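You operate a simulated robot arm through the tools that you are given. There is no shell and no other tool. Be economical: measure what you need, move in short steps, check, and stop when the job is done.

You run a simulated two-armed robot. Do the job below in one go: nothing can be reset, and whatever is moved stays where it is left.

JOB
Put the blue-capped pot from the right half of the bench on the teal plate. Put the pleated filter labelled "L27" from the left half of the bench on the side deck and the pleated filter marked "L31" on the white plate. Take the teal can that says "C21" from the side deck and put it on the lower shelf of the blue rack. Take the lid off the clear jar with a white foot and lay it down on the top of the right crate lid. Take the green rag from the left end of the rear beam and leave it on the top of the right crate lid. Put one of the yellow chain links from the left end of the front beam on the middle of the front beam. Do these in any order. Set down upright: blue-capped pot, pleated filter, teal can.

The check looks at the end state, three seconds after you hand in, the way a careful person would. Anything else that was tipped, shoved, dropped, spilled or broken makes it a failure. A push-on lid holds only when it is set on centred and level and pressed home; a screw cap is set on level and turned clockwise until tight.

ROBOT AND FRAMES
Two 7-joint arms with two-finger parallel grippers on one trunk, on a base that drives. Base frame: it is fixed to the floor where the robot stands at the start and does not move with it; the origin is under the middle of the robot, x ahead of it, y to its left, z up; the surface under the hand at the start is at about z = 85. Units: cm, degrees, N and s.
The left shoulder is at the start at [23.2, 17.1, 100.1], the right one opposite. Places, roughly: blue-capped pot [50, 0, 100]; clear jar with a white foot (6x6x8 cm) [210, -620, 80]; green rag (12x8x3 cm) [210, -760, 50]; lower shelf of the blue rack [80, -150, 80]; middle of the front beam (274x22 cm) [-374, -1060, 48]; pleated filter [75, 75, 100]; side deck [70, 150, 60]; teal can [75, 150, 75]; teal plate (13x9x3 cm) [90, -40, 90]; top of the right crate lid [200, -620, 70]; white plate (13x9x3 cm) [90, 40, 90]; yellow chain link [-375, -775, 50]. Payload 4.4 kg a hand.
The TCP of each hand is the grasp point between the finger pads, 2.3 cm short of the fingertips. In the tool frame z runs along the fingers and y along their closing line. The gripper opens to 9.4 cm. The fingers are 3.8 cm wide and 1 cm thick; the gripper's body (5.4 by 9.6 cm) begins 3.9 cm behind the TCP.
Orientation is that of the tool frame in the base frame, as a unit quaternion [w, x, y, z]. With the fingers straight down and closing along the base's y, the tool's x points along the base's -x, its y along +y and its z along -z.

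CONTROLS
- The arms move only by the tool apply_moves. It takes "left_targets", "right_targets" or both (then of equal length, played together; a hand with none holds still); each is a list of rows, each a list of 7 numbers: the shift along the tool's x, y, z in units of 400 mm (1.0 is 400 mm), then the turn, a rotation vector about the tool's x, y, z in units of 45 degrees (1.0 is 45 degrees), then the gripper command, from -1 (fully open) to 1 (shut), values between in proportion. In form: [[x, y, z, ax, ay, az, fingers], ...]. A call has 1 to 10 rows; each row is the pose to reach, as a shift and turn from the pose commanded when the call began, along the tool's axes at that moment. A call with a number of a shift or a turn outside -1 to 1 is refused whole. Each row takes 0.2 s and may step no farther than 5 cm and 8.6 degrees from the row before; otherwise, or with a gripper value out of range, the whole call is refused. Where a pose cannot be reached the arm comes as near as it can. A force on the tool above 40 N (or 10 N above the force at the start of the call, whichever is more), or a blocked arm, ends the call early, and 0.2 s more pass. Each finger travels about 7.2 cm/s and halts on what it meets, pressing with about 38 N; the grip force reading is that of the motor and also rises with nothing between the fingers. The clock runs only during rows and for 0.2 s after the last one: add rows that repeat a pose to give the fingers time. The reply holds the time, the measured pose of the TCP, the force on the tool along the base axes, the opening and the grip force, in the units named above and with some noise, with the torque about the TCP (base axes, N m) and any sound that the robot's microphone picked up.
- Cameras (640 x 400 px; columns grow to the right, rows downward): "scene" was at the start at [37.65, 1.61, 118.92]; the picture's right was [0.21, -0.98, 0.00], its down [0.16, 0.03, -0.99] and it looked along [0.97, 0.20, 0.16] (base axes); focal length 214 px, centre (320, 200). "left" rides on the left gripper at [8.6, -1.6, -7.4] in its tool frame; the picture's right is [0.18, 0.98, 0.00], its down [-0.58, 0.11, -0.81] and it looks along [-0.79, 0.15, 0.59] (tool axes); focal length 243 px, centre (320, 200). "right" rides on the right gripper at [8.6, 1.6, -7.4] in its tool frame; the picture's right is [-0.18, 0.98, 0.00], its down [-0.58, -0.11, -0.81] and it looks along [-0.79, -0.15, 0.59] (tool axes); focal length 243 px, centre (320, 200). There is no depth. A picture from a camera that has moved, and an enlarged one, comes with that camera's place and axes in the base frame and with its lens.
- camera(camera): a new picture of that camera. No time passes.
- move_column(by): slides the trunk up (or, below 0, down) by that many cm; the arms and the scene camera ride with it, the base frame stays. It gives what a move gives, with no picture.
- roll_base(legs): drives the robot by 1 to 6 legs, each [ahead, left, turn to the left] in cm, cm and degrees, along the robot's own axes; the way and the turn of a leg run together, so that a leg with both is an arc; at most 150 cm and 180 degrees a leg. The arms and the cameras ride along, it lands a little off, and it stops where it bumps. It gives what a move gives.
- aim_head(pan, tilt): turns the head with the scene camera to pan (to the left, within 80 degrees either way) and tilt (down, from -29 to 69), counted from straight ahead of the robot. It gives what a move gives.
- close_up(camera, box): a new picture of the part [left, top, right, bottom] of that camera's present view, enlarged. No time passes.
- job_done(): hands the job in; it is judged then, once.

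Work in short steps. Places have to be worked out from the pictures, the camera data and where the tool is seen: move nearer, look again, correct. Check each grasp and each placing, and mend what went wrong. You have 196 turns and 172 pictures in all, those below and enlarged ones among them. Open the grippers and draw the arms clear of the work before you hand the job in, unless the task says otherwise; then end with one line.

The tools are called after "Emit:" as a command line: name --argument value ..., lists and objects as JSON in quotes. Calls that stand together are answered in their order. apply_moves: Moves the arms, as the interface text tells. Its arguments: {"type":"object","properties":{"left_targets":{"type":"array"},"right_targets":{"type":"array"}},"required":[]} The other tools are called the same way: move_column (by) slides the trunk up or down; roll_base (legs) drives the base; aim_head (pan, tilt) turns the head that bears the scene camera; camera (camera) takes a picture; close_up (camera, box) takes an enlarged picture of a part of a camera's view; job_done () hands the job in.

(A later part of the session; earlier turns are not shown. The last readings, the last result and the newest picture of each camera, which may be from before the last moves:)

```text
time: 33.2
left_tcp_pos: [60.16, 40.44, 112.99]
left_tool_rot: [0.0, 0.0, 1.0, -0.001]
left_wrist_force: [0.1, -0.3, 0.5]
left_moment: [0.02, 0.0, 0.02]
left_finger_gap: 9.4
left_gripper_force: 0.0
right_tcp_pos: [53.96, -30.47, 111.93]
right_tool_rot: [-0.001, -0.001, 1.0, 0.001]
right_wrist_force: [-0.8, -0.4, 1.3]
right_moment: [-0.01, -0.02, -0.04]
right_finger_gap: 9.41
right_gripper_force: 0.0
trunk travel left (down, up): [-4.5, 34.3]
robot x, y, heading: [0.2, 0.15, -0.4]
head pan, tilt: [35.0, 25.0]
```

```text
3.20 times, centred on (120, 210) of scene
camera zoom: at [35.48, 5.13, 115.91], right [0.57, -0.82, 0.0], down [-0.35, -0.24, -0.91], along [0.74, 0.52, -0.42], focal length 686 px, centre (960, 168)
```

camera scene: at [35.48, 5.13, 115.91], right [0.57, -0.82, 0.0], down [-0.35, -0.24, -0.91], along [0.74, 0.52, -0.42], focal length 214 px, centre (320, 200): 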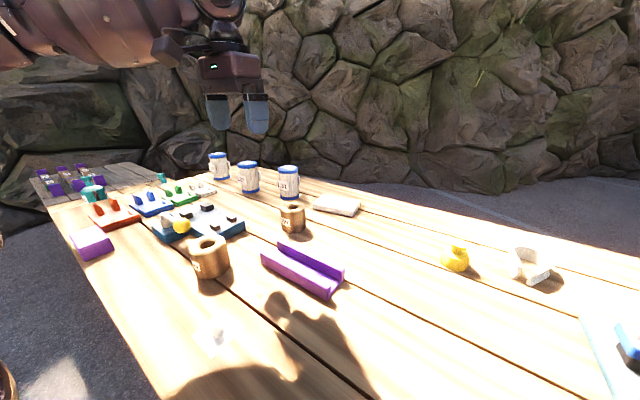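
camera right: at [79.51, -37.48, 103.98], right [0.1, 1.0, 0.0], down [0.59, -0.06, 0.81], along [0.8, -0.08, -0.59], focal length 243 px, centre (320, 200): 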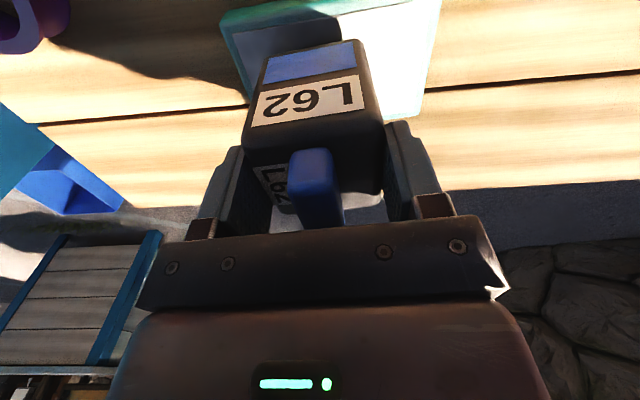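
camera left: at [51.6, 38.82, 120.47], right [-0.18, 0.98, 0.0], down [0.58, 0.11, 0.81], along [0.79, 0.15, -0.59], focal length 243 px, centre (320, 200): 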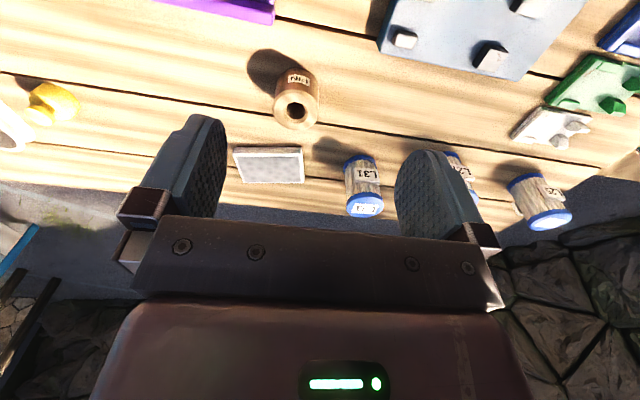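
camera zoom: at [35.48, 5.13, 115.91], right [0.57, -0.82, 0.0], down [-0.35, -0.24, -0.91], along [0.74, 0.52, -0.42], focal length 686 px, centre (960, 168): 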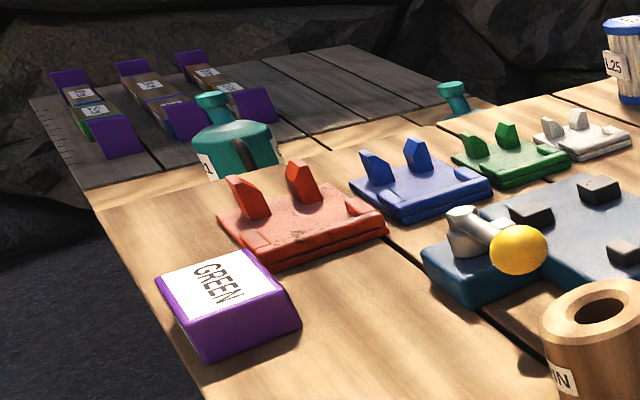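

L31 is about (86.5, 53.8), L27 about (83, 70), white plate about (88, 35.5); the labels face ±x so I can close along y. They're a bit far, so I'll slide the base left 32 cm.

Emit:
roll_base --legs '[[0, 32, 0]]'

Emit:
aim_head --pan 15 --tilt 30

Emit:
camera --camera "scene"

Emit:
camera --camera "left"

```text
time: 36.6
left_tcp_pos: [60.11, 72.21, 112.89]
left_tool_rot: [0.001, -0.001, 1.0, -0.001]
left_wrist_force: [0.0, 0.5, -0.6]
left_moment: [0.01, 0.02, 0.0]
left_finger_gap: 9.41
left_gripper_force: 0.1
right_tcp_pos: [54.0, 1.28, 111.93]
right_tool_rot: [-0.001, -0.002, 1.0, 0.0]
right_wrist_force: [1.0, -0.7, 0.3]
right_moment: [0.03, 0.0, -0.02]
right_finger_gap: 9.41
right_gripper_force: 0.1
trunk travel left (down, up): [-4.5, 34.3]
robot x, y, heading: [-0.04, 31.68, 0.0]
head pan, tilt: [35.0, 25.0]
```

```text
time: 37.4
left_tcp_pos: [60.21, 72.24, 112.85]
left_tool_rot: [0.0, -0.001, 1.0, -0.001]
left_wrist_force: [0.3, -1.0, -0.7]
left_moment: [0.0, 0.02, 0.0]
left_finger_gap: 9.41
left_gripper_force: 0.0
right_tcp_pos: [54.0, 1.38, 111.96]
right_tool_rot: [-0.001, -0.001, 1.0, 0.0]
right_wrist_force: [-0.8, -1.1, -0.4]
right_moment: [0.0, 0.01, 0.03]
right_finger_gap: 9.38
right_gripper_force: 0.0
trunk travel left (down, up): [-4.5, 34.3]
robot x, y, heading: [0.08, 32.15, -0.0]
head pan, tilt: [15.0, 30.0]
```

```text
138 pictures are left
camera scene: at [36.65, 33.96, 115.12], right [0.26, -0.97, 0.0], down [-0.48, -0.13, -0.87], along [0.84, 0.23, -0.5], focal length 214 px, centre (320, 200)
```

scene: 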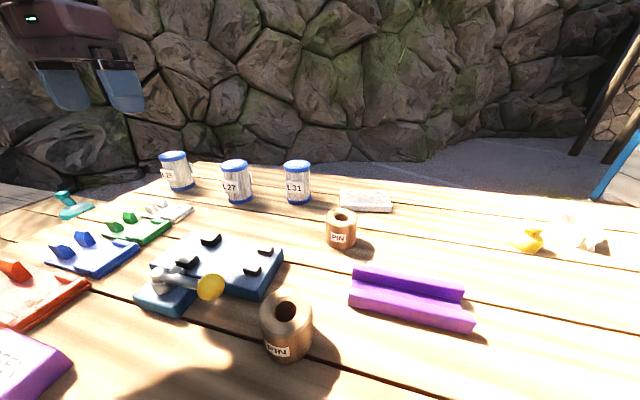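

```text
137 pictures are left
camera left: at [51.57, 70.6, 120.46], right [-0.19, 0.98, 0.0], down [0.58, 0.11, 0.81], along [0.79, 0.15, -0.59], focal length 243 px, centre (320, 200)
```

left: 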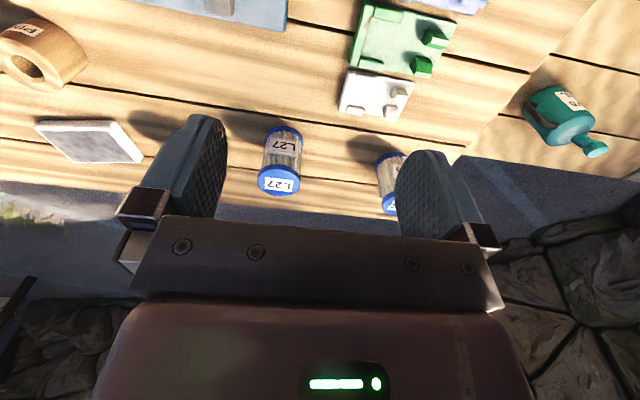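

Emit:
close_up --camera "scene" --box '[210, 140, 410, 265]'

```text
3.20 times, centred on (310, 202) of scene
camera zoom: at [36.65, 33.96, 115.12], right [0.26, -0.97, 0.0], down [-0.48, -0.13, -0.87], along [0.84, 0.23, -0.5], focal length 686 px, centre (352, 192)
```

zoom: 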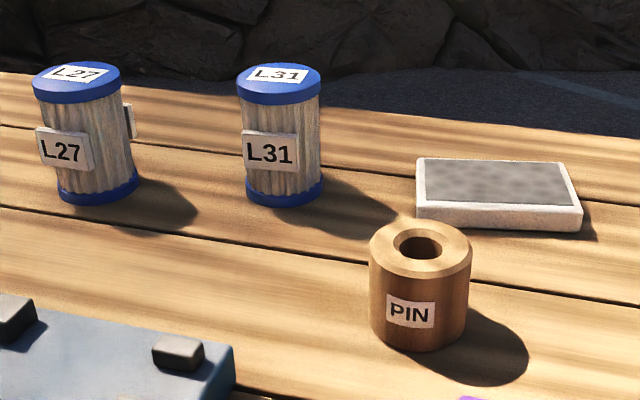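

Refined: L31 at (85.9, 53.6), top z≈95.2, diameter ≈7.1; L27 at (81.4, 69.5). I'll bring the left hand above L31.

Emit:
apply_moves --left_targets '[[-0.091, -0.066, 0.025, 0, 0, 0, -1], [-0.183, -0.133, 0.05, 0, 0, 0, -1], [-0.274, -0.199, 0.075, 0, 0, 0, -1], [-0.366, -0.266, 0.1, 0, 0, 0, -1], [-0.457, -0.332, 0.125, 0, 0, 0, -1], [-0.549, -0.399, 0.15, 0, 0, 0, -1], [-0.64, -0.465, 0.1725, 0, 0, 0, -1], [-0.64, -0.465, 0.1725, 0, 0, 0, -1]]'

Emit:
camera --camera "left"

Emit:
close_up --camera "scene" --box '[210, 80, 410, 215]'

```text
time: 39.2
left_tcp_pos: [80.47, 57.8, 107.02]
left_tool_rot: [0.0, -0.001, 1.0, -0.001]
left_wrist_force: [0.6, -0.6, 0.8]
left_moment: [-0.01, 0.0, -0.03]
left_finger_gap: 9.41
left_gripper_force: 0.1
left hand out of reach, approached as far as the arm can: row 6, 7, 8
right_tcp_pos: [54.02, 1.3, 111.95]
right_tool_rot: [-0.001, -0.002, 1.0, 0.0]
right_wrist_force: [-0.9, -0.6, 0.2]
right_moment: [-0.02, 0.03, 0.01]
right_finger_gap: 9.42
right_gripper_force: 0.1
trunk travel left (down, up): [-4.5, 34.3]
robot x, y, heading: [0.31, 31.72, -0.0]
head pan, tilt: [15.0, 30.0]
```

```text
135 pictures are left
camera left: at [71.83, 56.16, 114.6], right [-0.19, 0.98, 0.0], down [0.58, 0.11, 0.81], along [0.79, 0.15, -0.59], focal length 243 px, centre (320, 200)
```

left: 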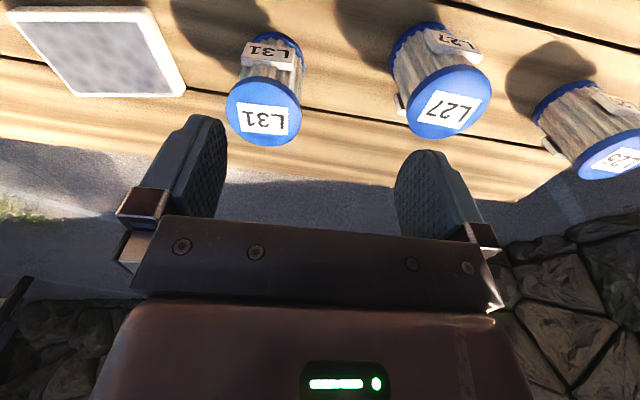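

```text
2.96 times, centred on (310, 148) of scene
camera zoom: at [36.7, 33.97, 115.1], right [0.26, -0.97, 0.0], down [-0.48, -0.13, -0.87], along [0.84, 0.22, -0.5], focal length 636 px, centre (350, 356)
```

zoom: 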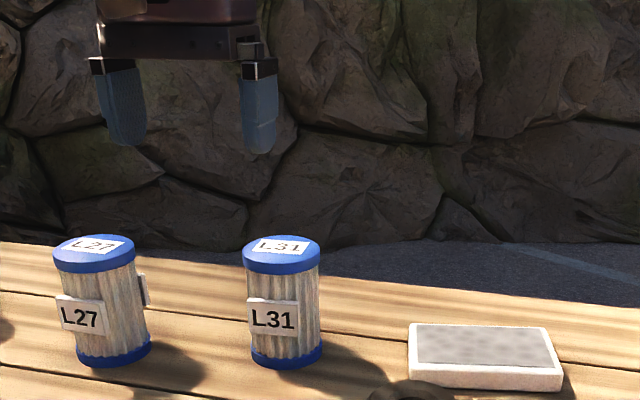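

The arm ran out of reach at this height because the wrist is far above the shoulder. Wrist view confirms L31 at (85.5, 53.5) and L27 at (81.5, 69.4). I'll raise the trunk 15 cm for better reach.

Emit:
move_column --by 15

Emit:
apply_moves --left_targets '[[-0.02, -0.03, 0.08, 0, 0, 0, -1], [-0.05, -0.06, 0.16, 0, 0, 0, -1], [-0.08, -0.09, 0.25, 0, 0, 0, -1], [-0.125, -0.107, 0.34, 0, 0, 0, -1], [-0.125, -0.107, 0.4, 0, 0, 0, -1], [-0.125, -0.107, 0.4, 0, 0, 0, -1]]'

```text
time: 41.0
left_tcp_pos: [59.44, 57.64, 150.96]
left_tool_rot: [0.251, -0.001, 0.968, 0.0]
left_wrist_force: [0.0, 0.1, 0.3]
left_moment: [0.02, 0.0, -0.01]
left_finger_gap: 9.39
left_gripper_force: 0.1
right_tcp_pos: [54.11, 1.23, 126.73]
right_tool_rot: [-0.002, -0.002, 1.0, 0.0]
right_wrist_force: [-0.7, -0.8, -0.3]
right_moment: [0.01, 0.03, -0.01]
right_finger_gap: 9.4
right_gripper_force: 0.1
trunk travel left (down, up): [-19.5, 19.3]
robot x, y, heading: [0.33, 31.22, 0.1]
head pan, tilt: [15.0, 30.0]
```

```text
time: 42.4
left_tcp_pos: [67.85, 59.83, 140.53]
left_tool_rot: [0.254, 0.001, 0.967, -0.001]
left_wrist_force: [-0.1, 0.5, -0.1]
left_moment: [0.04, -0.04, -0.03]
left_finger_gap: 9.41
left_gripper_force: 0.1
left hand out of reach, approached as far as the arm can: row 1, 2, 3, 4, 5, 6
right_tcp_pos: [53.79, 1.23, 127.03]
right_tool_rot: [0.0, -0.001, 1.0, 0.0]
right_wrist_force: [-0.2, -0.3, 0.2]
right_moment: [0.0, -0.02, 0.01]
right_finger_gap: 9.38
right_gripper_force: 0.1
trunk travel left (down, up): [-19.5, 19.3]
robot x, y, heading: [0.28, 31.72, -0.2]
head pan, tilt: [15.0, 30.0]
```

Raising the trunk leans the shoulders back, so it costs reach. I'll lower it fully and see how the left arm settles.

Emit:
move_column --by -15

Emit:
camera --camera "scene"

```text
time: 44.1
left_tcp_pos: [67.49, 59.87, 125.4]
left_tool_rot: [0.255, -0.001, 0.967, 0.0]
left_wrist_force: [0.8, -0.2, 0.3]
left_moment: [-0.01, -0.04, 0.03]
left_finger_gap: 9.39
left_gripper_force: 0.0
right_tcp_pos: [53.92, 1.37, 112.2]
right_tool_rot: [0.001, -0.003, 1.0, 0.0]
right_wrist_force: [-0.2, -1.2, 0.0]
right_moment: [0.04, 0.0, 0.01]
right_finger_gap: 9.42
right_gripper_force: 0.1
trunk travel left (down, up): [-4.5, 34.3]
robot x, y, heading: [-0.11, 31.91, -0.2]
head pan, tilt: [15.0, 30.0]
```

```text
133 pictures are left
camera scene: at [36.52, 33.95, 115.19], right [0.26, -0.97, 0.0], down [-0.48, -0.13, -0.87], along [0.84, 0.22, -0.5], focal length 214 px, centre (320, 200)
```

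scene: 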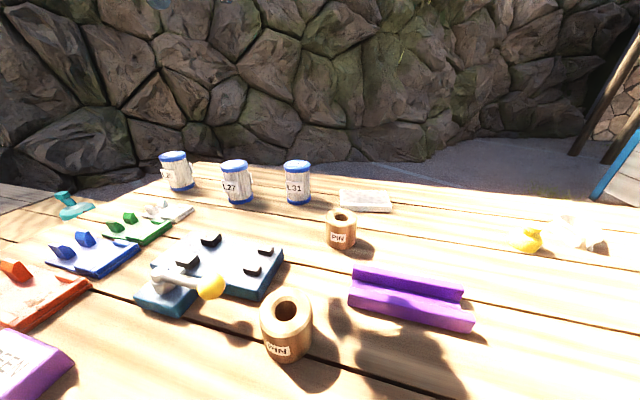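

I'll straighten the left hand again at a lower, nearer spot (70, 56, 105) in front of L31.

Emit:
apply_moves --left_targets '[[0.04, -0.02, 0.095, 0, 0.131, 0, -1], [0.079, -0.039, 0.19, 0, 0.262, 0, -1], [0.118, -0.059, 0.285, 0, 0.393, 0, -1], [0.157, -0.078, 0.38, 0, 0.524, 0, -1], [0.197, -0.0975, 0.4745, 0, 0.655, 0, -1], [0.197, -0.0975, 0.4745, 0, 0.655, 0, -1]]'

```text
time: 45.5
left_tcp_pos: [70.23, 55.84, 104.89]
left_tool_rot: [-0.001, 0.0, 1.0, -0.002]
left_wrist_force: [0.2, 0.1, 0.6]
left_moment: [0.03, 0.0, 0.03]
left_finger_gap: 9.42
left_gripper_force: 0.0
right_tcp_pos: [53.88, 1.35, 112.04]
right_tool_rot: [0.0, -0.001, 1.0, 0.001]
right_wrist_force: [0.3, 0.8, -0.3]
right_moment: [-0.01, -0.01, -0.01]
right_finger_gap: 9.41
right_gripper_force: 0.2
trunk travel left (down, up): [-4.5, 34.3]
robot x, y, heading: [-0.03, 31.55, -0.2]
head pan, tilt: [15.0, 30.0]
```

Now forward at z 100, just above the filter's top.

Emit:
apply_moves --left_targets '[[-0.095, -0.015, 0.04, 0, 0, 0, -1], [-0.19, -0.03, 0.08, 0, 0, 0, -1], [-0.285, -0.045, 0.1, 0, 0, 0, -1], [-0.38, -0.058, 0.11, 0, 0, 0, -1], [-0.38, -0.058, 0.11, 0, 0, 0, -1]]'

Emit:
camera --camera "left"

Emit:
close_up --camera "scene" --box '[210, 80, 410, 215]'

```text
time: 46.7
left_tcp_pos: [78.88, 54.64, 101.34]
left_tool_rot: [-0.001, -0.001, 1.0, -0.001]
left_wrist_force: [0.4, 0.0, 0.6]
left_moment: [-0.01, 0.0, -0.01]
left_finger_gap: 9.38
left_gripper_force: 0.0
left hand out of reach, approached as far as the arm can: row 3, 4, 5
right_tcp_pos: [54.05, 1.37, 111.99]
right_tool_rot: [-0.001, -0.001, 1.0, 0.001]
right_wrist_force: [-0.6, 0.1, -0.2]
right_moment: [-0.01, -0.01, -0.01]
right_finger_gap: 9.41
right_gripper_force: 0.0
trunk travel left (down, up): [-4.5, 34.3]
robot x, y, heading: [0.01, 31.86, 0.0]
head pan, tilt: [15.0, 30.0]
```

```text
132 pictures are left
camera left: at [70.32, 53.02, 108.94], right [-0.19, 0.98, 0.0], down [0.58, 0.11, 0.81], along [0.79, 0.15, -0.59], focal length 243 px, centre (320, 200)
```

left: 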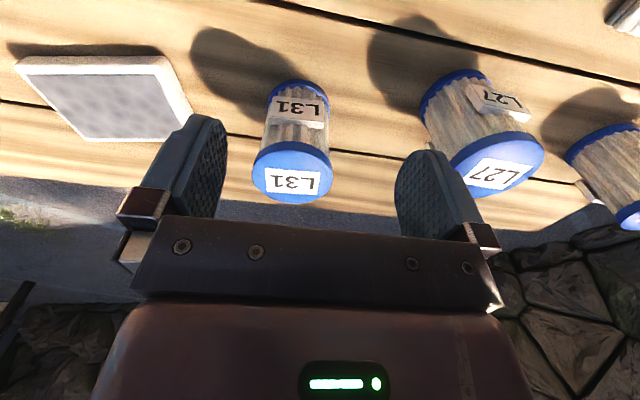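

```text
2.96 times, centred on (310, 148) of scene
camera zoom: at [36.67, 33.96, 115.1], right [0.26, -0.97, 0.0], down [-0.48, -0.13, -0.87], along [0.84, 0.22, -0.5], focal length 636 px, centre (350, 356)
```

zoom: 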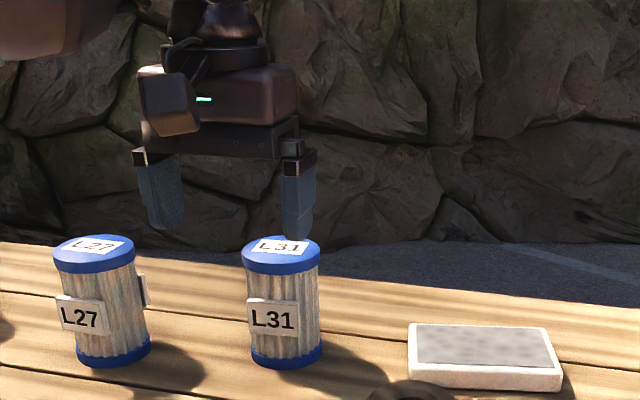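

The left arm stops ~10 cm shorter than the right did. The right arm reached 96 cm fine, so I'll retract the left, slide the base to y≈68, and use the right hand.

Emit:
apply_moves --left_targets '[[0.087, 0.031, -0.08, 0, 0, 0, -1], [0.174, 0.062, -0.14, 0, 0, 0, -1], [0.261, 0.0925, -0.2, 0, 0, 0, -1], [0.348, 0.123, -0.25, 0, 0, 0, -1], [0.435, 0.154, -0.3, 0, 0, 0, -1], [0.5225, 0.185, -0.3425, 0, 0, 0, -1], [0.5225, 0.185, -0.3425, 0, 0, 0, -1]]'

Emit:
roll_base --legs '[[0, 37, 0]]'

Emit:
aim_head --pan 0 --tilt 20

Emit:
camera --camera "scene"

Emit:
camera --camera "right"

```text
time: 48.3
left_tcp_pos: [58.07, 62.03, 115.32]
left_tool_rot: [-0.002, 0.0, 1.0, -0.001]
left_wrist_force: [0.7, -0.5, 0.2]
left_moment: [0.02, 0.01, -0.01]
left_finger_gap: 9.41
left_gripper_force: 0.1
right_tcp_pos: [54.15, 1.15, 111.86]
right_tool_rot: [-0.001, -0.002, 1.0, 0.0]
right_wrist_force: [-0.6, 0.2, -0.4]
right_moment: [0.03, 0.03, 0.04]
right_finger_gap: 9.37
right_gripper_force: 0.1
trunk travel left (down, up): [-4.5, 34.3]
robot x, y, heading: [0.02, 31.37, -0.2]
head pan, tilt: [15.0, 30.0]
```

```text
time: 52.1
left_tcp_pos: [58.08, 98.9, 115.26]
left_tool_rot: [-0.001, 0.0, 1.0, -0.001]
left_wrist_force: [0.7, 0.4, 0.4]
left_moment: [0.03, -0.01, 0.02]
left_finger_gap: 9.4
left_gripper_force: 0.0
right_tcp_pos: [53.84, 38.02, 111.97]
right_tool_rot: [0.0, -0.001, 1.0, 0.0]
right_wrist_force: [0.5, 0.5, -0.3]
right_moment: [0.04, -0.03, 0.01]
right_finger_gap: 9.37
right_gripper_force: 0.0
trunk travel left (down, up): [-4.5, 34.3]
robot x, y, heading: [-0.19, 68.6, -0.2]
head pan, tilt: [15.0, 30.0]
```

```text
time: 52.9
left_tcp_pos: [58.14, 98.9, 115.25]
left_tool_rot: [-0.001, 0.0, 1.0, 0.0]
left_wrist_force: [0.3, -0.9, 0.4]
left_moment: [-0.05, -0.01, 0.04]
left_finger_gap: 9.38
left_gripper_force: 0.0
right_tcp_pos: [53.98, 38.07, 112.03]
right_tool_rot: [-0.002, -0.001, 1.0, 0.0]
right_wrist_force: [0.6, 0.2, 0.2]
right_moment: [0.03, 0.03, -0.01]
right_finger_gap: 9.4
right_gripper_force: 0.0
trunk travel left (down, up): [-4.5, 34.3]
robot x, y, heading: [-0.15, 68.37, -0.2]
head pan, tilt: [0.0, 20.0]
```

```text
130 pictures are left
camera scene: at [37.22, 68.35, 116.71], right [0.0, -1.0, 0.0], down [-0.34, 0.0, -0.94], along [0.94, 0.0, -0.34], focal length 214 px, centre (320, 200)
```

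scene: 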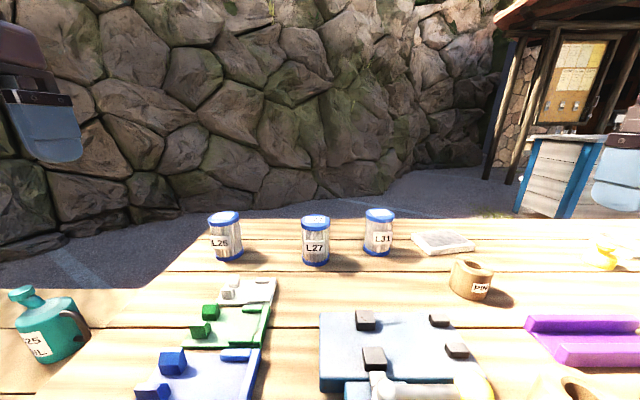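

```text
129 pictures are left
camera right: at [45.37, 39.66, 119.42], right [0.18, 0.98, 0.0], down [0.58, -0.11, 0.81], along [0.79, -0.15, -0.59], focal length 243 px, centre (320, 200)
```

right: 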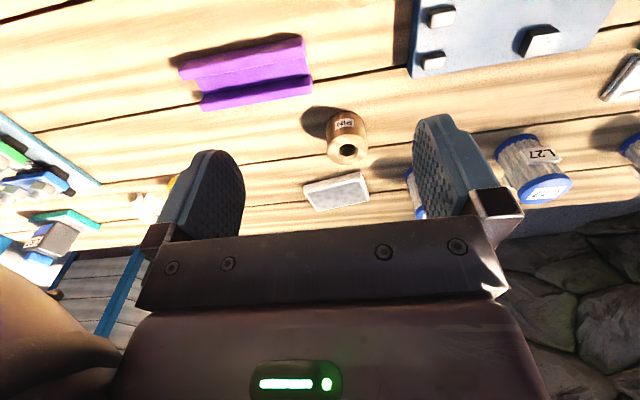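

Move the right hand above L31.

Emit:
apply_moves --right_targets '[[-0.098, 0.048, 0.02, 0, 0, 0, -1], [-0.197, 0.096, 0.05, 0, 0, 0, -1], [-0.295, 0.144, 0.09, 0, 0, 0, -1], [-0.394, 0.193, 0.13, 0, 0, 0, -1], [-0.492, 0.241, 0.17, 0, 0, 0, -1], [-0.591, 0.289, 0.21, 0, 0, 0, -1], [-0.689, 0.337, 0.25, 0, 0, 0, -1], [-0.7875, 0.385, 0.275, 0, 0, 0, -1], [-0.7875, 0.385, 0.275, 0, 0, 0, -1]]'

Emit:
camera --camera "right"

Emit:
close_up --camera "scene" --box '[300, 120, 500, 270]'

```text
time: 54.9
left_tcp_pos: [58.03, 98.85, 115.31]
left_tool_rot: [0.001, 0.0, 1.0, 0.0]
left_wrist_force: [0.0, 0.1, -0.4]
left_moment: [-0.02, -0.02, -0.03]
left_finger_gap: 9.38
left_gripper_force: 0.1
right_tcp_pos: [85.36, 53.6, 101.04]
right_tool_rot: [0.0, -0.002, 1.0, 0.0]
right_wrist_force: [0.0, 0.2, 1.5]
right_moment: [0.0, 0.0, -0.03]
right_finger_gap: 9.39
right_gripper_force: 0.1
trunk travel left (down, up): [-4.5, 34.3]
robot x, y, heading: [-0.19, 68.68, -0.0]
head pan, tilt: [0.0, 20.0]
```

```text
128 pictures are left
camera right: at [76.74, 55.21, 108.45], right [0.18, 0.98, 0.0], down [0.58, -0.11, 0.81], along [0.79, -0.15, -0.59], focal length 243 px, centre (320, 200)
```

right: 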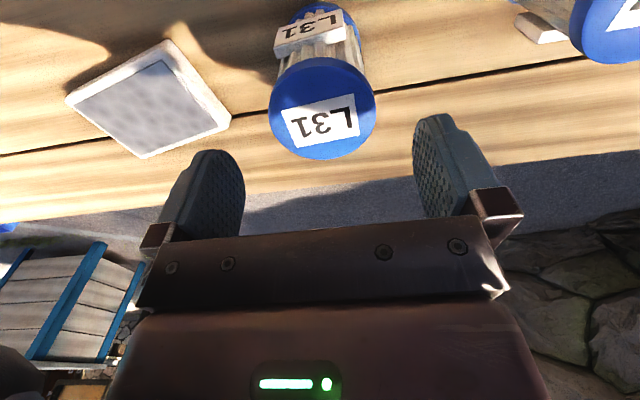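

```text
2.67 times, centred on (400, 195) of scene
camera zoom: at [37.18, 68.3, 116.75], right [0.0, -1.0, 0.0], down [-0.34, 0.0, -0.94], along [0.94, 0.0, -0.34], focal length 572 px, centre (107, 213)
```

zoom: 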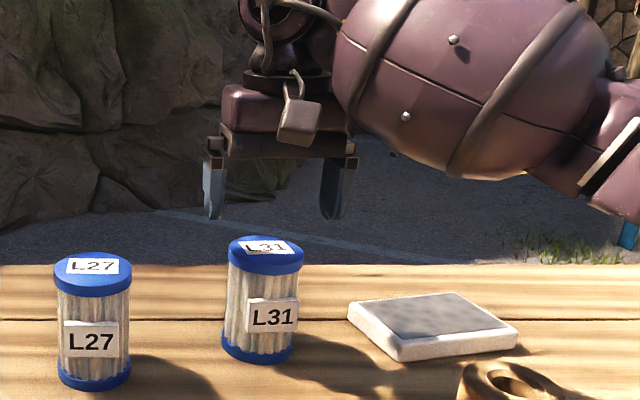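

The hand is centred over L31 (85.5, 53.7). The plate centre works out at (88, 36), turned about 11°. Lower and grip.

Emit:
apply_moves --right_targets '[[-0.002, 0.002, 0.08, 0, 0, 0, -1], [-0.002, 0.002, 0.16, 0, 0, 0, -1], [-0.002, 0.002, 0.22, 0, 0, 0, -1], [-0.002, 0.002, 0.22, 0, 0, 0, 0], [-0.002, 0.002, 0.22, 0, 0, 0, 1], [-0.002, 0.002, 0.22, 0, 0, 0, 1]]'

Emit:
close_up --camera "scene" --box '[300, 120, 500, 270]'

```text
time: 56.3
left_tcp_pos: [58.05, 98.83, 115.2]
left_tool_rot: [-0.001, -0.001, 1.0, -0.001]
left_wrist_force: [-0.4, 0.1, 0.2]
left_moment: [-0.02, 0.05, 0.02]
left_finger_gap: 9.39
left_gripper_force: 0.2
right_tcp_pos: [85.45, 53.48, 92.08]
right_tool_rot: [-0.001, -0.002, 1.0, 0.0]
right_wrist_force: [-0.6, 0.8, 0.3]
right_moment: [0.01, 0.06, -0.01]
right_finger_gap: 6.74
right_gripper_force: 38.1
trunk travel left (down, up): [-4.5, 34.3]
robot x, y, heading: [0.07, 68.49, -0.1]
head pan, tilt: [0.0, 20.0]
```

```text
2.67 times, centred on (400, 195) of scene
camera zoom: at [37.25, 68.34, 116.7], right [0.0, -1.0, 0.0], down [-0.34, 0.0, -0.94], along [0.94, 0.0, -0.34], focal length 572 px, centre (107, 213)
```

zoom: 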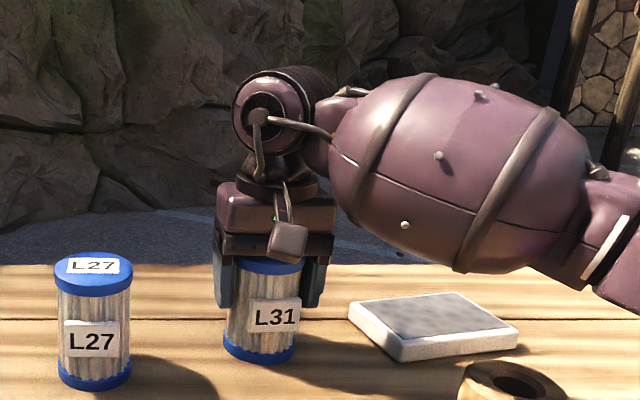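

Gripped at 6.74. Lift, carry over the white plate, and lower near contact.

Emit:
apply_moves --right_targets '[[0, 0, -0.06, 0, 0, 0, 1], [0, 0, -0.15, 0, 0, 0, 1], [-0.016, -0.11, -0.18, 0, 0, 0, 1], [-0.032, -0.22, -0.18, 0, 0, 0, 1], [-0.048, -0.33, -0.18, 0, 0, 0, 1], [-0.063, -0.4375, -0.18, 0, 0, 0, 1], [-0.063, -0.4375, -0.12, 0, 0, 0, 1], [-0.063, -0.4375, -0.085, 0, 0, 0, 1], [-0.063, -0.4375, -0.085, 0, 0, 0, 1]]'

Emit:
close_up --camera "scene" --box '[300, 120, 500, 270]'

Emit:
camera --camera "right"

```text
time: 58.3
left_tcp_pos: [58.01, 98.89, 115.21]
left_tool_rot: [-0.001, 0.0, 1.0, -0.001]
left_wrist_force: [-0.5, -0.3, -0.4]
left_moment: [0.0, 0.02, 0.0]
left_finger_gap: 9.41
left_gripper_force: 0.2
right_tcp_pos: [88.06, 36.04, 95.45]
right_tool_rot: [-0.002, -0.001, 1.0, 0.0]
right_wrist_force: [-0.2, -0.8, -3.1]
right_moment: [0.0, 0.02, 0.01]
right_finger_gap: 6.71
right_gripper_force: 38.3
trunk travel left (down, up): [-4.5, 34.3]
robot x, y, heading: [0.02, 68.51, 0.1]
head pan, tilt: [0.0, 20.0]
```

```text
2.67 times, centred on (400, 195) of scene
camera zoom: at [37.24, 68.34, 116.72], right [0.0, -1.0, 0.0], down [-0.34, 0.0, -0.94], along [0.94, 0.0, -0.34], focal length 572 px, centre (107, 213)
```

zoom: 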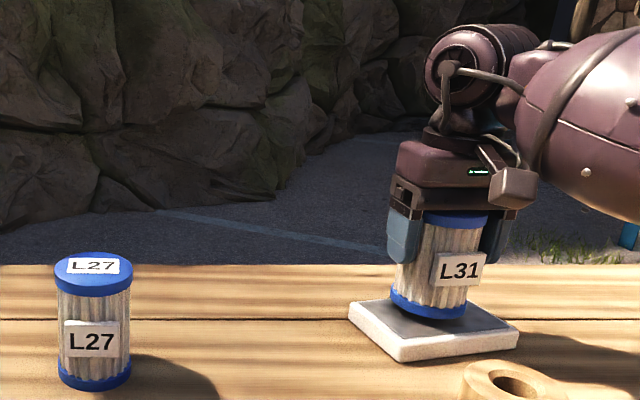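

```text
124 pictures are left
camera right: at [79.46, 37.61, 102.89], right [0.18, 0.98, 0.0], down [0.58, -0.11, 0.81], along [0.79, -0.15, -0.59], focal length 243 px, centre (320, 200)
```

right: 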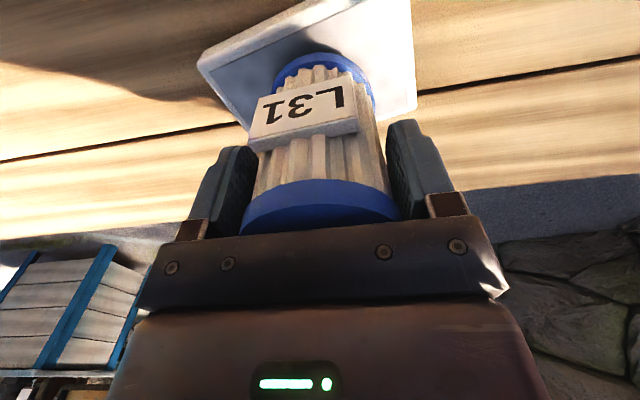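

Centred over the plate, about 1 cm above. Lowering to contact.

Emit:
apply_moves --right_targets '[[0, 0, 0.015, 0, 0, 0, 1], [0, 0, 0.028, 0, 0, 0, 1], [0, 0, 0.035, 0, 0, 0, 1]]'

```text
time: 59.1
left_tcp_pos: [58.02, 98.78, 115.21]
left_tool_rot: [-0.001, 0.0, 1.0, -0.001]
left_wrist_force: [-0.6, -0.2, -0.3]
left_moment: [0.0, 0.04, -0.04]
left_finger_gap: 9.41
left_gripper_force: 0.1
right_tcp_pos: [88.11, 36.14, 94.32]
right_tool_rot: [0.001, -0.001, 1.0, 0.0]
right_wrist_force: [1.7, -1.6, 3.5]
right_moment: [-0.06, 0.13, 0.01]
right_finger_gap: 6.7
right_gripper_force: 38.0
trunk travel left (down, up): [-4.5, 34.3]
robot x, y, heading: [0.18, 68.58, 0.0]
head pan, tilt: [0.0, 20.0]
```

Contact. Release and lift straight up, then look.

Emit:
apply_moves --right_targets '[[0, 0, 0.002, 0, 0, 0, 0], [0, 0, 0.002, 0, 0, 0, -1], [0, 0, 0.002, 0, 0, 0, -1], [0, 0, -0.08, 0, 0, 0, -1], [0, 0, -0.17, 0, 0, 0, -1], [0.05, 0, -0.25, 0, 0, 0, -1]]'

Emit:
close_up --camera "scene" --box '[300, 120, 500, 270]'

```text
time: 60.5
left_tcp_pos: [57.84, 98.97, 115.44]
left_tool_rot: [0.001, -0.001, 1.0, 0.0]
left_wrist_force: [-0.8, -0.6, -0.6]
left_moment: [0.0, -0.06, 0.02]
left_finger_gap: 9.4
left_gripper_force: 0.1
right_tcp_pos: [85.94, 36.04, 104.31]
right_tool_rot: [0.0, -0.001, 1.0, 0.0]
right_wrist_force: [0.5, 0.2, 0.0]
right_moment: [0.02, 0.0, 0.0]
right_finger_gap: 9.4
right_gripper_force: 0.0
trunk travel left (down, up): [-4.5, 34.3]
robot x, y, heading: [-0.03, 68.92, -0.1]
head pan, tilt: [0.0, 20.0]
```

```text
2.67 times, centred on (400, 195) of scene
camera zoom: at [37.11, 68.33, 116.78], right [0.0, -1.0, 0.0], down [-0.34, 0.0, -0.94], along [0.94, 0.0, -0.34], focal length 572 px, centre (107, 213)
```

zoom: 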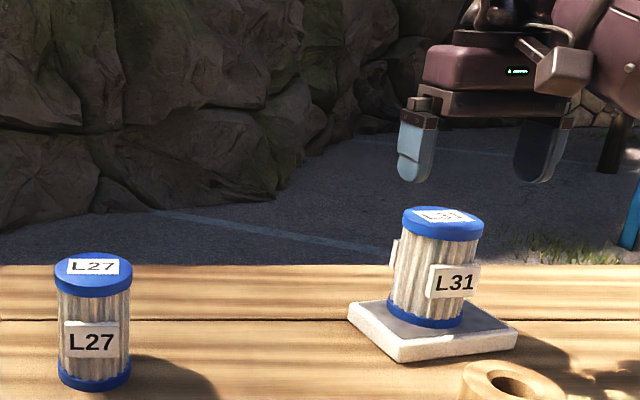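

L31 stands on the white plate. Now over to L27 with the right hand, and look left at the side deck.

Emit:
apply_moves --right_targets '[[0.014, 0.1, 0, 0, 0, 0, -1], [0.028, 0.21, 0, 0, 0, 0, -1], [0.042, 0.32, 0, 0, 0, 0, -1], [0.056, 0.43, 0, 0, 0, 0, -1], [0.07, 0.54, 0, 0, 0, 0, -1], [0.084, 0.65, 0.02, 0, 0, 0, -1], [0.098, 0.75, 0.05, 0, 0, 0, -1], [0.11, 0.833, 0.08, 0, 0, 0, -1], [0.11, 0.833, 0.08, 0, 0, 0, -1]]'

Emit:
camera --camera "right"

Emit:
aim_head --pan 60 --tilt 25

Emit:
camera --camera "scene"

```text
time: 62.5
left_tcp_pos: [58.05, 98.82, 115.23]
left_tool_rot: [-0.002, 0.001, 1.0, -0.001]
left_wrist_force: [-0.8, 0.4, -0.4]
left_moment: [0.0, -0.02, -0.01]
left_finger_gap: 9.39
left_gripper_force: 0.1
right_tcp_pos: [81.74, 69.39, 101.19]
right_tool_rot: [-0.001, -0.002, 1.0, -0.001]
right_wrist_force: [0.4, 0.1, -0.6]
right_moment: [0.01, 0.0, 0.0]
right_finger_gap: 9.41
right_gripper_force: 0.0
trunk travel left (down, up): [-4.5, 34.3]
robot x, y, heading: [0.26, 68.06, -0.1]
head pan, tilt: [0.0, 20.0]
```

```text
122 pictures are left
camera right: at [73.04, 70.95, 108.6], right [0.18, 0.98, 0.0], down [0.58, -0.11, 0.81], along [0.79, -0.15, -0.59], focal length 243 px, centre (320, 200)
```

right: 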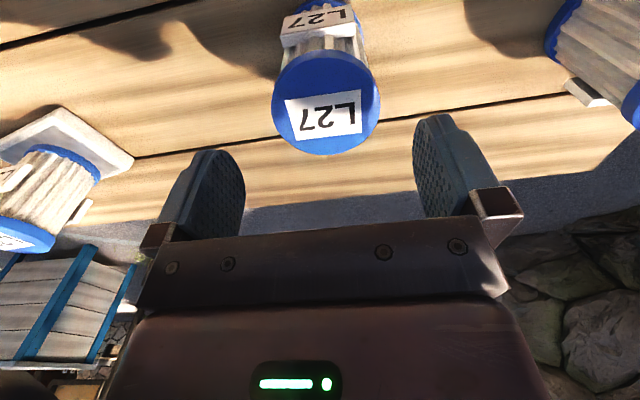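

```text
time: 63.8
left_tcp_pos: [58.06, 98.85, 115.28]
left_tool_rot: [-0.002, 0.0, 1.0, -0.002]
left_wrist_force: [0.2, -0.7, -0.4]
left_moment: [0.0, -0.02, -0.01]
left_finger_gap: 9.4
left_gripper_force: 0.2
right_tcp_pos: [81.65, 69.36, 101.12]
right_tool_rot: [-0.001, -0.001, 1.0, 0.0]
right_wrist_force: [-0.1, 0.2, 0.6]
right_moment: [-0.01, -0.01, -0.02]
right_finger_gap: 9.38
right_gripper_force: 0.0
trunk travel left (down, up): [-4.5, 34.3]
robot x, y, heading: [0.21, 68.35, -0.2]
head pan, tilt: [60.0, 25.0]
```

```text
121 pictures are left
camera scene: at [32.52, 76.32, 115.91], right [0.87, -0.5, 0.0], down [-0.21, -0.37, -0.91], along [0.45, 0.78, -0.42], focal length 214 px, centre (320, 200)
```

scene: 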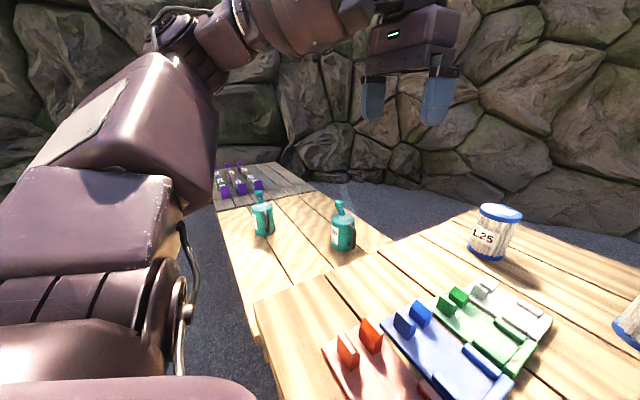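

L27 is at (81.4, 69.7). I'll lower and grip it, and zoom on the deck meanwhile.

Emit:
apply_moves --right_targets '[[0.006, 0.008, 0.08, 0, 0, 0, -1], [0.006, 0.008, 0.16, 0, 0, 0, -1], [0.006, 0.008, 0.225, 0, 0, 0, -1], [0.006, 0.008, 0.225, 0, 0, 0, 0], [0.006, 0.008, 0.225, 0, 0, 0, 1], [0.006, 0.008, 0.225, 0, 0, 0, 1]]'

Emit:
close_up --camera "scene" --box '[200, 140, 400, 290]'

```text
time: 65.2
left_tcp_pos: [57.98, 98.99, 115.25]
left_tool_rot: [0.0, 0.0, 1.0, -0.001]
left_wrist_force: [0.2, 1.0, 0.2]
left_moment: [0.04, 0.01, -0.01]
left_finger_gap: 9.42
left_gripper_force: 0.1
right_tcp_pos: [81.17, 69.84, 91.91]
right_tool_rot: [-0.001, -0.001, 1.0, 0.0]
right_wrist_force: [-0.3, -0.5, -0.1]
right_moment: [-0.04, 0.03, 0.0]
right_finger_gap: 6.73
right_gripper_force: 38.3
trunk travel left (down, up): [-4.5, 34.3]
robot x, y, heading: [-0.12, 68.15, 0.0]
head pan, tilt: [60.0, 25.0]
```

```text
2.67 times, centred on (300, 215) of scene
camera zoom: at [32.55, 76.32, 115.89], right [0.87, -0.5, 0.0], down [-0.21, -0.37, -0.91], along [0.45, 0.78, -0.42], focal length 572 px, centre (373, 160)
```

zoom: 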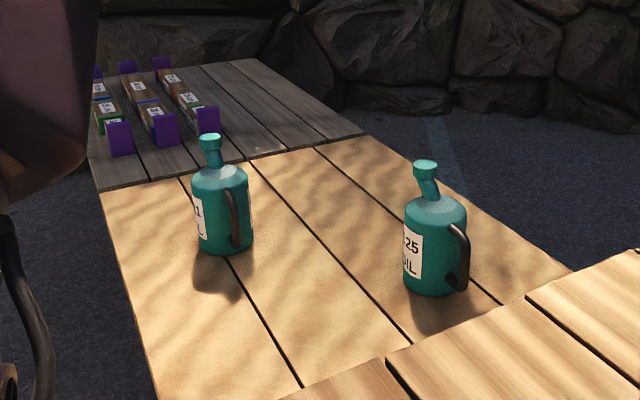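

L27 is gripped (6.73). I'll lift it high, pull it in to x≈65, and drive left 55 cm toward the deck.

Emit:
apply_moves --right_targets '[[0, 0, -0.06, 0, 0, 0, 1], [0, 0, -0.16, 0, 0, 0, 1], [0, 0, -0.27, 0, 0, 0, 1], [0.05, 0, -0.37, 0, 0, 0, 1], [0.15, 0, -0.425, 0, 0, 0, 1], [0.26, 0, -0.425, 0, 0, 0, 1], [0.36, 0, -0.425, 0, 0, 0, 1], [0.42, 0, -0.425, 0, 0, 0, 1]]'

Emit:
roll_base --legs '[[0, 55, 0]]'

Emit:
aim_head --pan 15 --tilt 35

Emit:
camera --camera "scene"

Emit:
camera --camera "left"

```text
time: 67.0
left_tcp_pos: [58.07, 98.81, 115.18]
left_tool_rot: [-0.001, 0.0, 1.0, -0.001]
left_wrist_force: [1.0, -0.5, -0.7]
left_moment: [0.01, 0.05, 0.02]
left_finger_gap: 9.4
left_gripper_force: 0.0
right_tcp_pos: [64.55, 69.79, 109.0]
right_tool_rot: [-0.002, 0.0, 1.0, 0.0]
right_wrist_force: [0.7, 0.3, -2.8]
right_moment: [-0.01, 0.01, -0.02]
right_finger_gap: 6.72
right_gripper_force: 38.4
trunk travel left (down, up): [-4.5, 34.3]
robot x, y, heading: [-0.01, 68.38, 0.1]
head pan, tilt: [60.0, 25.0]
```

```text
time: 72.3
left_tcp_pos: [57.66, 154.96, 115.14]
left_tool_rot: [-0.001, -0.004, 1.0, -0.002]
left_wrist_force: [-0.3, 0.9, -0.4]
left_moment: [0.0, 0.0, 0.0]
left_finger_gap: 9.4
left_gripper_force: 0.1
right_tcp_pos: [64.32, 125.78, 109.02]
right_tool_rot: [-0.001, -0.004, 1.0, 0.0]
right_wrist_force: [-1.2, 0.5, -3.8]
right_moment: [-0.01, 0.0, -0.02]
right_finger_gap: 6.75
right_gripper_force: 37.7
trunk travel left (down, up): [-4.5, 34.3]
robot x, y, heading: [-0.27, 124.15, 0.2]
head pan, tilt: [60.0, 25.0]
```

```text
time: 73.5
left_tcp_pos: [57.64, 154.88, 115.25]
left_tool_rot: [-0.001, -0.003, 1.0, -0.001]
left_wrist_force: [-0.2, 0.3, 0.1]
left_moment: [-0.02, 0.03, 0.01]
left_finger_gap: 9.4
left_gripper_force: 0.0
right_tcp_pos: [64.34, 125.71, 109.04]
right_tool_rot: [0.0, -0.004, 1.0, 0.0]
right_wrist_force: [0.5, 0.3, -2.8]
right_moment: [0.02, 0.0, 0.0]
right_finger_gap: 6.72
right_gripper_force: 38.6
trunk travel left (down, up): [-4.5, 34.3]
robot x, y, heading: [0.15, 123.99, 0.3]
head pan, tilt: [15.0, 35.0]
```

```text
119 pictures are left
camera scene: at [36.25, 126.53, 114.33], right [0.27, -0.96, 0.0], down [-0.55, -0.15, -0.82], along [0.79, 0.22, -0.57], focal length 214 px, centre (320, 200)
```

scene: 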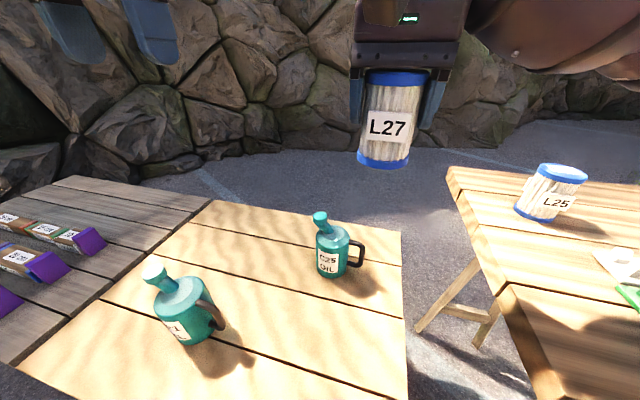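

```text
118 pictures are left
camera left: at [49.14, 153.24, 122.8], right [-0.19, 0.98, 0.0], down [0.58, 0.11, 0.81], along [0.79, 0.15, -0.59], focal length 243 px, centre (320, 200)
```

left: 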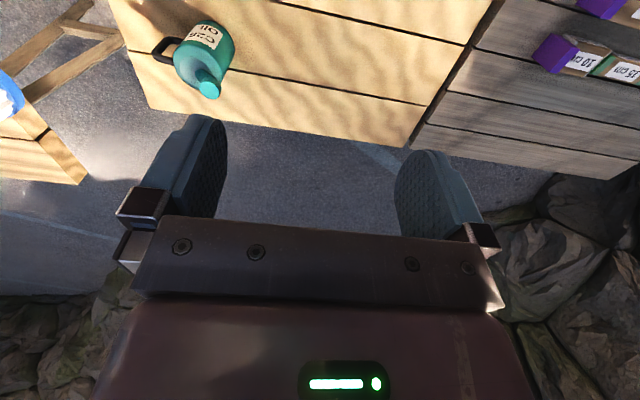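

The deck (light wood) is at about z 61; C25 near (74.5, 132.6), the other can near (50, 160). I'll put L27 at about (60, 126), free of both; lowering to a checking height, and reading the other can's label.

Emit:
apply_moves --right_targets '[[0.015, 0, 0.118, 0, 0, 0, 1], [0.03, 0, 0.236, 0, 0, 0, 1], [0.045, 0, 0.354, 0, 0, 0, 1], [0.06, 0, 0.472, 0, 0, 0, 1], [0.075, 0, 0.59, 0, 0, 0, 1], [0.09, 0, 0.707, 0, 0, 0, 1], [0.1075, 0, 0.825, 0, 0, 0, 1], [0.1075, 0, 0.825, 0, 0, 0, 1]]'

Emit:
camera --camera "scene"

Emit:
close_up --camera "scene" --box '[120, 250, 260, 360]'

Emit:
camera --camera "right"

```text
time: 75.5
left_tcp_pos: [57.33, 156.05, 115.49]
left_tool_rot: [0.004, -0.009, 1.0, -0.003]
left_wrist_force: [0.6, 0.3, 0.4]
left_moment: [0.0, 0.04, -0.02]
left_finger_gap: 9.38
left_gripper_force: 0.0
right_tcp_pos: [62.55, 127.22, 79.93]
right_tool_rot: [0.046, -0.015, 0.999, 0.003]
right_wrist_force: [-0.6, 0.2, -3.9]
right_moment: [0.01, 0.04, -0.02]
right_finger_gap: 6.75
right_gripper_force: 38.2
trunk travel left (down, up): [-4.5, 34.3]
robot x, y, heading: [-0.08, 124.15, 0.9]
head pan, tilt: [15.0, 35.0]
stopped in row 8 (right hand): the arm was blocked; the commanded pose is now the measured one
```

```text
117 pictures are left
camera scene: at [36.27, 127.39, 114.55], right [0.28, -0.96, 0.01], down [-0.55, -0.16, -0.82], along [0.79, 0.22, -0.57], focal length 214 px, centre (320, 200)
```

scene: 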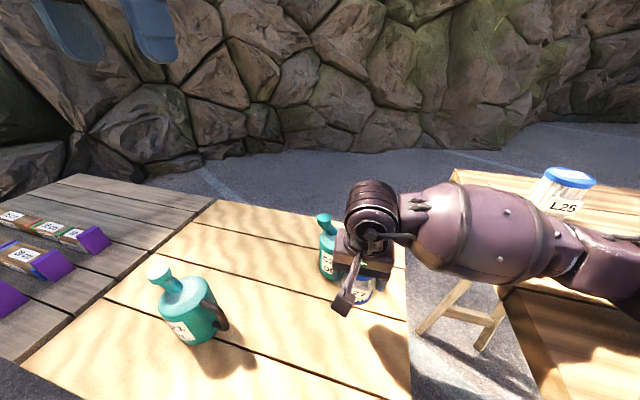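

```text
3.64 times, centred on (190, 305) of scene
camera zoom: at [36.27, 127.39, 114.55], right [0.28, -0.96, 0.01], down [-0.55, -0.16, -0.82], along [0.79, 0.22, -0.57], focal length 780 px, centre (793, -182)
```

zoom: 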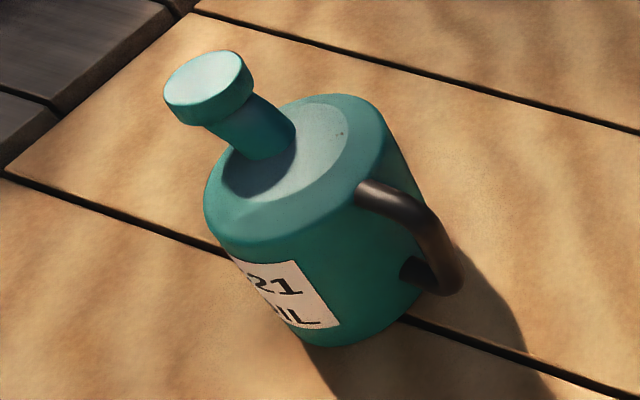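

```text
115 pictures are left
camera right: at [53.16, 128.53, 86.53], right [0.15, 0.99, 0.02], down [0.51, -0.1, 0.86], along [0.85, -0.12, -0.51], focal length 243 px, centre (320, 200)
```

right: 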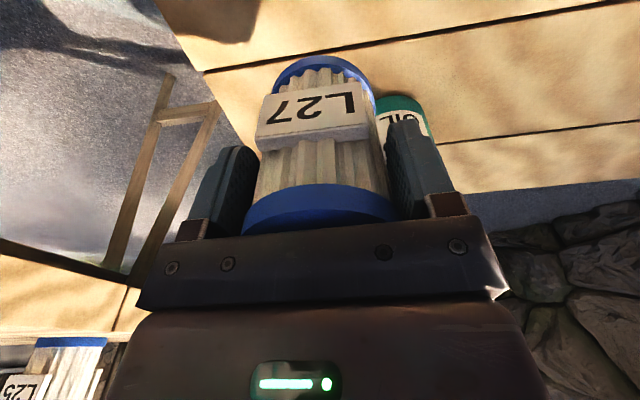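

The right arm was blocked — its elbow met the bench end, nudging the base slightly. The other can is "…21", so C21. I'll raise the hand and move the base further left so the arm is clear of the bench.

Emit:
apply_moves --right_targets '[[0, 0, -0.09, 0, 0, 0, 1], [0, 0, -0.2, 0, 0.03, 0, 1], [0, 0, -0.31, 0, 0.06, 0, 1], [0, 0, -0.42, 0, 0.09, 0, 1], [0, 0, -0.5, 0, 0.117, 0, 1], [0, 0, -0.5, 0, 0.117, 0, 1]]'

Emit:
camera --camera "scene"

```text
time: 76.9
left_tcp_pos: [57.69, 155.23, 115.25]
left_tool_rot: [-0.002, -0.007, 1.0, -0.001]
left_wrist_force: [0.3, 0.7, -0.4]
left_moment: [0.0, 0.04, -0.02]
left_finger_gap: 9.4
left_gripper_force: 0.1
right_tcp_pos: [60.71, 126.58, 98.45]
right_tool_rot: [-0.013, -0.013, 1.0, 0.004]
right_wrist_force: [0.3, -0.2, -3.1]
right_moment: [-0.03, 0.03, -0.02]
right_finger_gap: 6.76
right_gripper_force: 38.4
trunk travel left (down, up): [-4.5, 34.3]
robot x, y, heading: [-0.15, 124.23, 0.9]
head pan, tilt: [15.0, 35.0]
```

```text
114 pictures are left
camera scene: at [36.51, 126.75, 114.29], right [0.27, -0.96, 0.0], down [-0.55, -0.16, -0.82], along [0.79, 0.22, -0.57], focal length 214 px, centre (320, 200)
```

scene: 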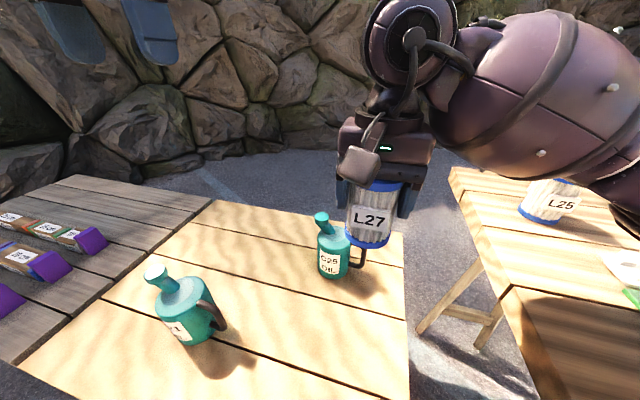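

Bench items look unmoved. Driving left 28 cm and squaring the heading.

Emit:
roll_base --legs '[[0, 28, -0.6]]'

Emit:
camera --camera "scene"

Emit:
camera --camera "right"

```text
time: 79.9
left_tcp_pos: [57.74, 182.26, 115.21]
left_tool_rot: [-0.001, -0.002, 1.0, 0.0]
left_wrist_force: [-0.5, 1.1, -0.1]
left_moment: [-0.01, -0.03, 0.01]
left_finger_gap: 9.41
left_gripper_force: 0.1
right_tcp_pos: [60.5, 153.54, 98.59]
right_tool_rot: [-0.011, -0.007, 1.0, 0.004]
right_wrist_force: [-0.4, -0.3, -3.9]
right_moment: [0.01, 0.04, 0.03]
right_finger_gap: 6.73
right_gripper_force: 38.0
trunk travel left (down, up): [-4.5, 34.3]
robot x, y, heading: [-0.27, 151.8, 0.2]
head pan, tilt: [15.0, 35.0]
```

```text
113 pictures are left
camera scene: at [36.26, 154.05, 114.33], right [0.26, -0.97, 0.0], down [-0.55, -0.15, -0.82], along [0.79, 0.21, -0.57], focal length 214 px, centre (320, 200)
```

scene: 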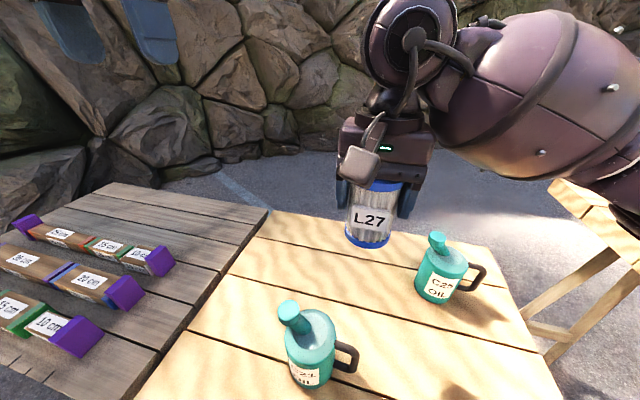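

```text
112 pictures are left
camera right: at [52.07, 154.95, 106.2], right [0.17, 0.99, 0.0], down [0.6, -0.11, 0.79], along [0.78, -0.13, -0.61], focal length 243 px, centre (320, 200)
```

right: 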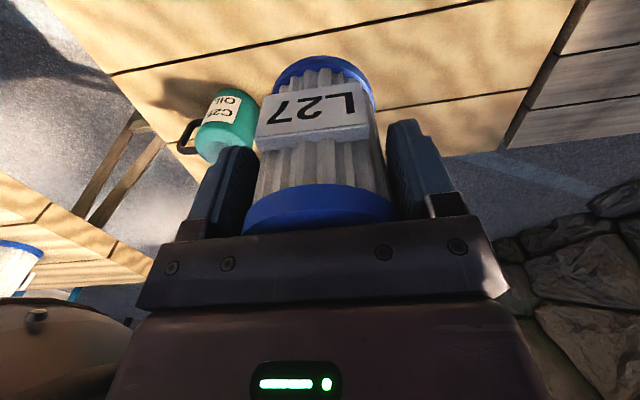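

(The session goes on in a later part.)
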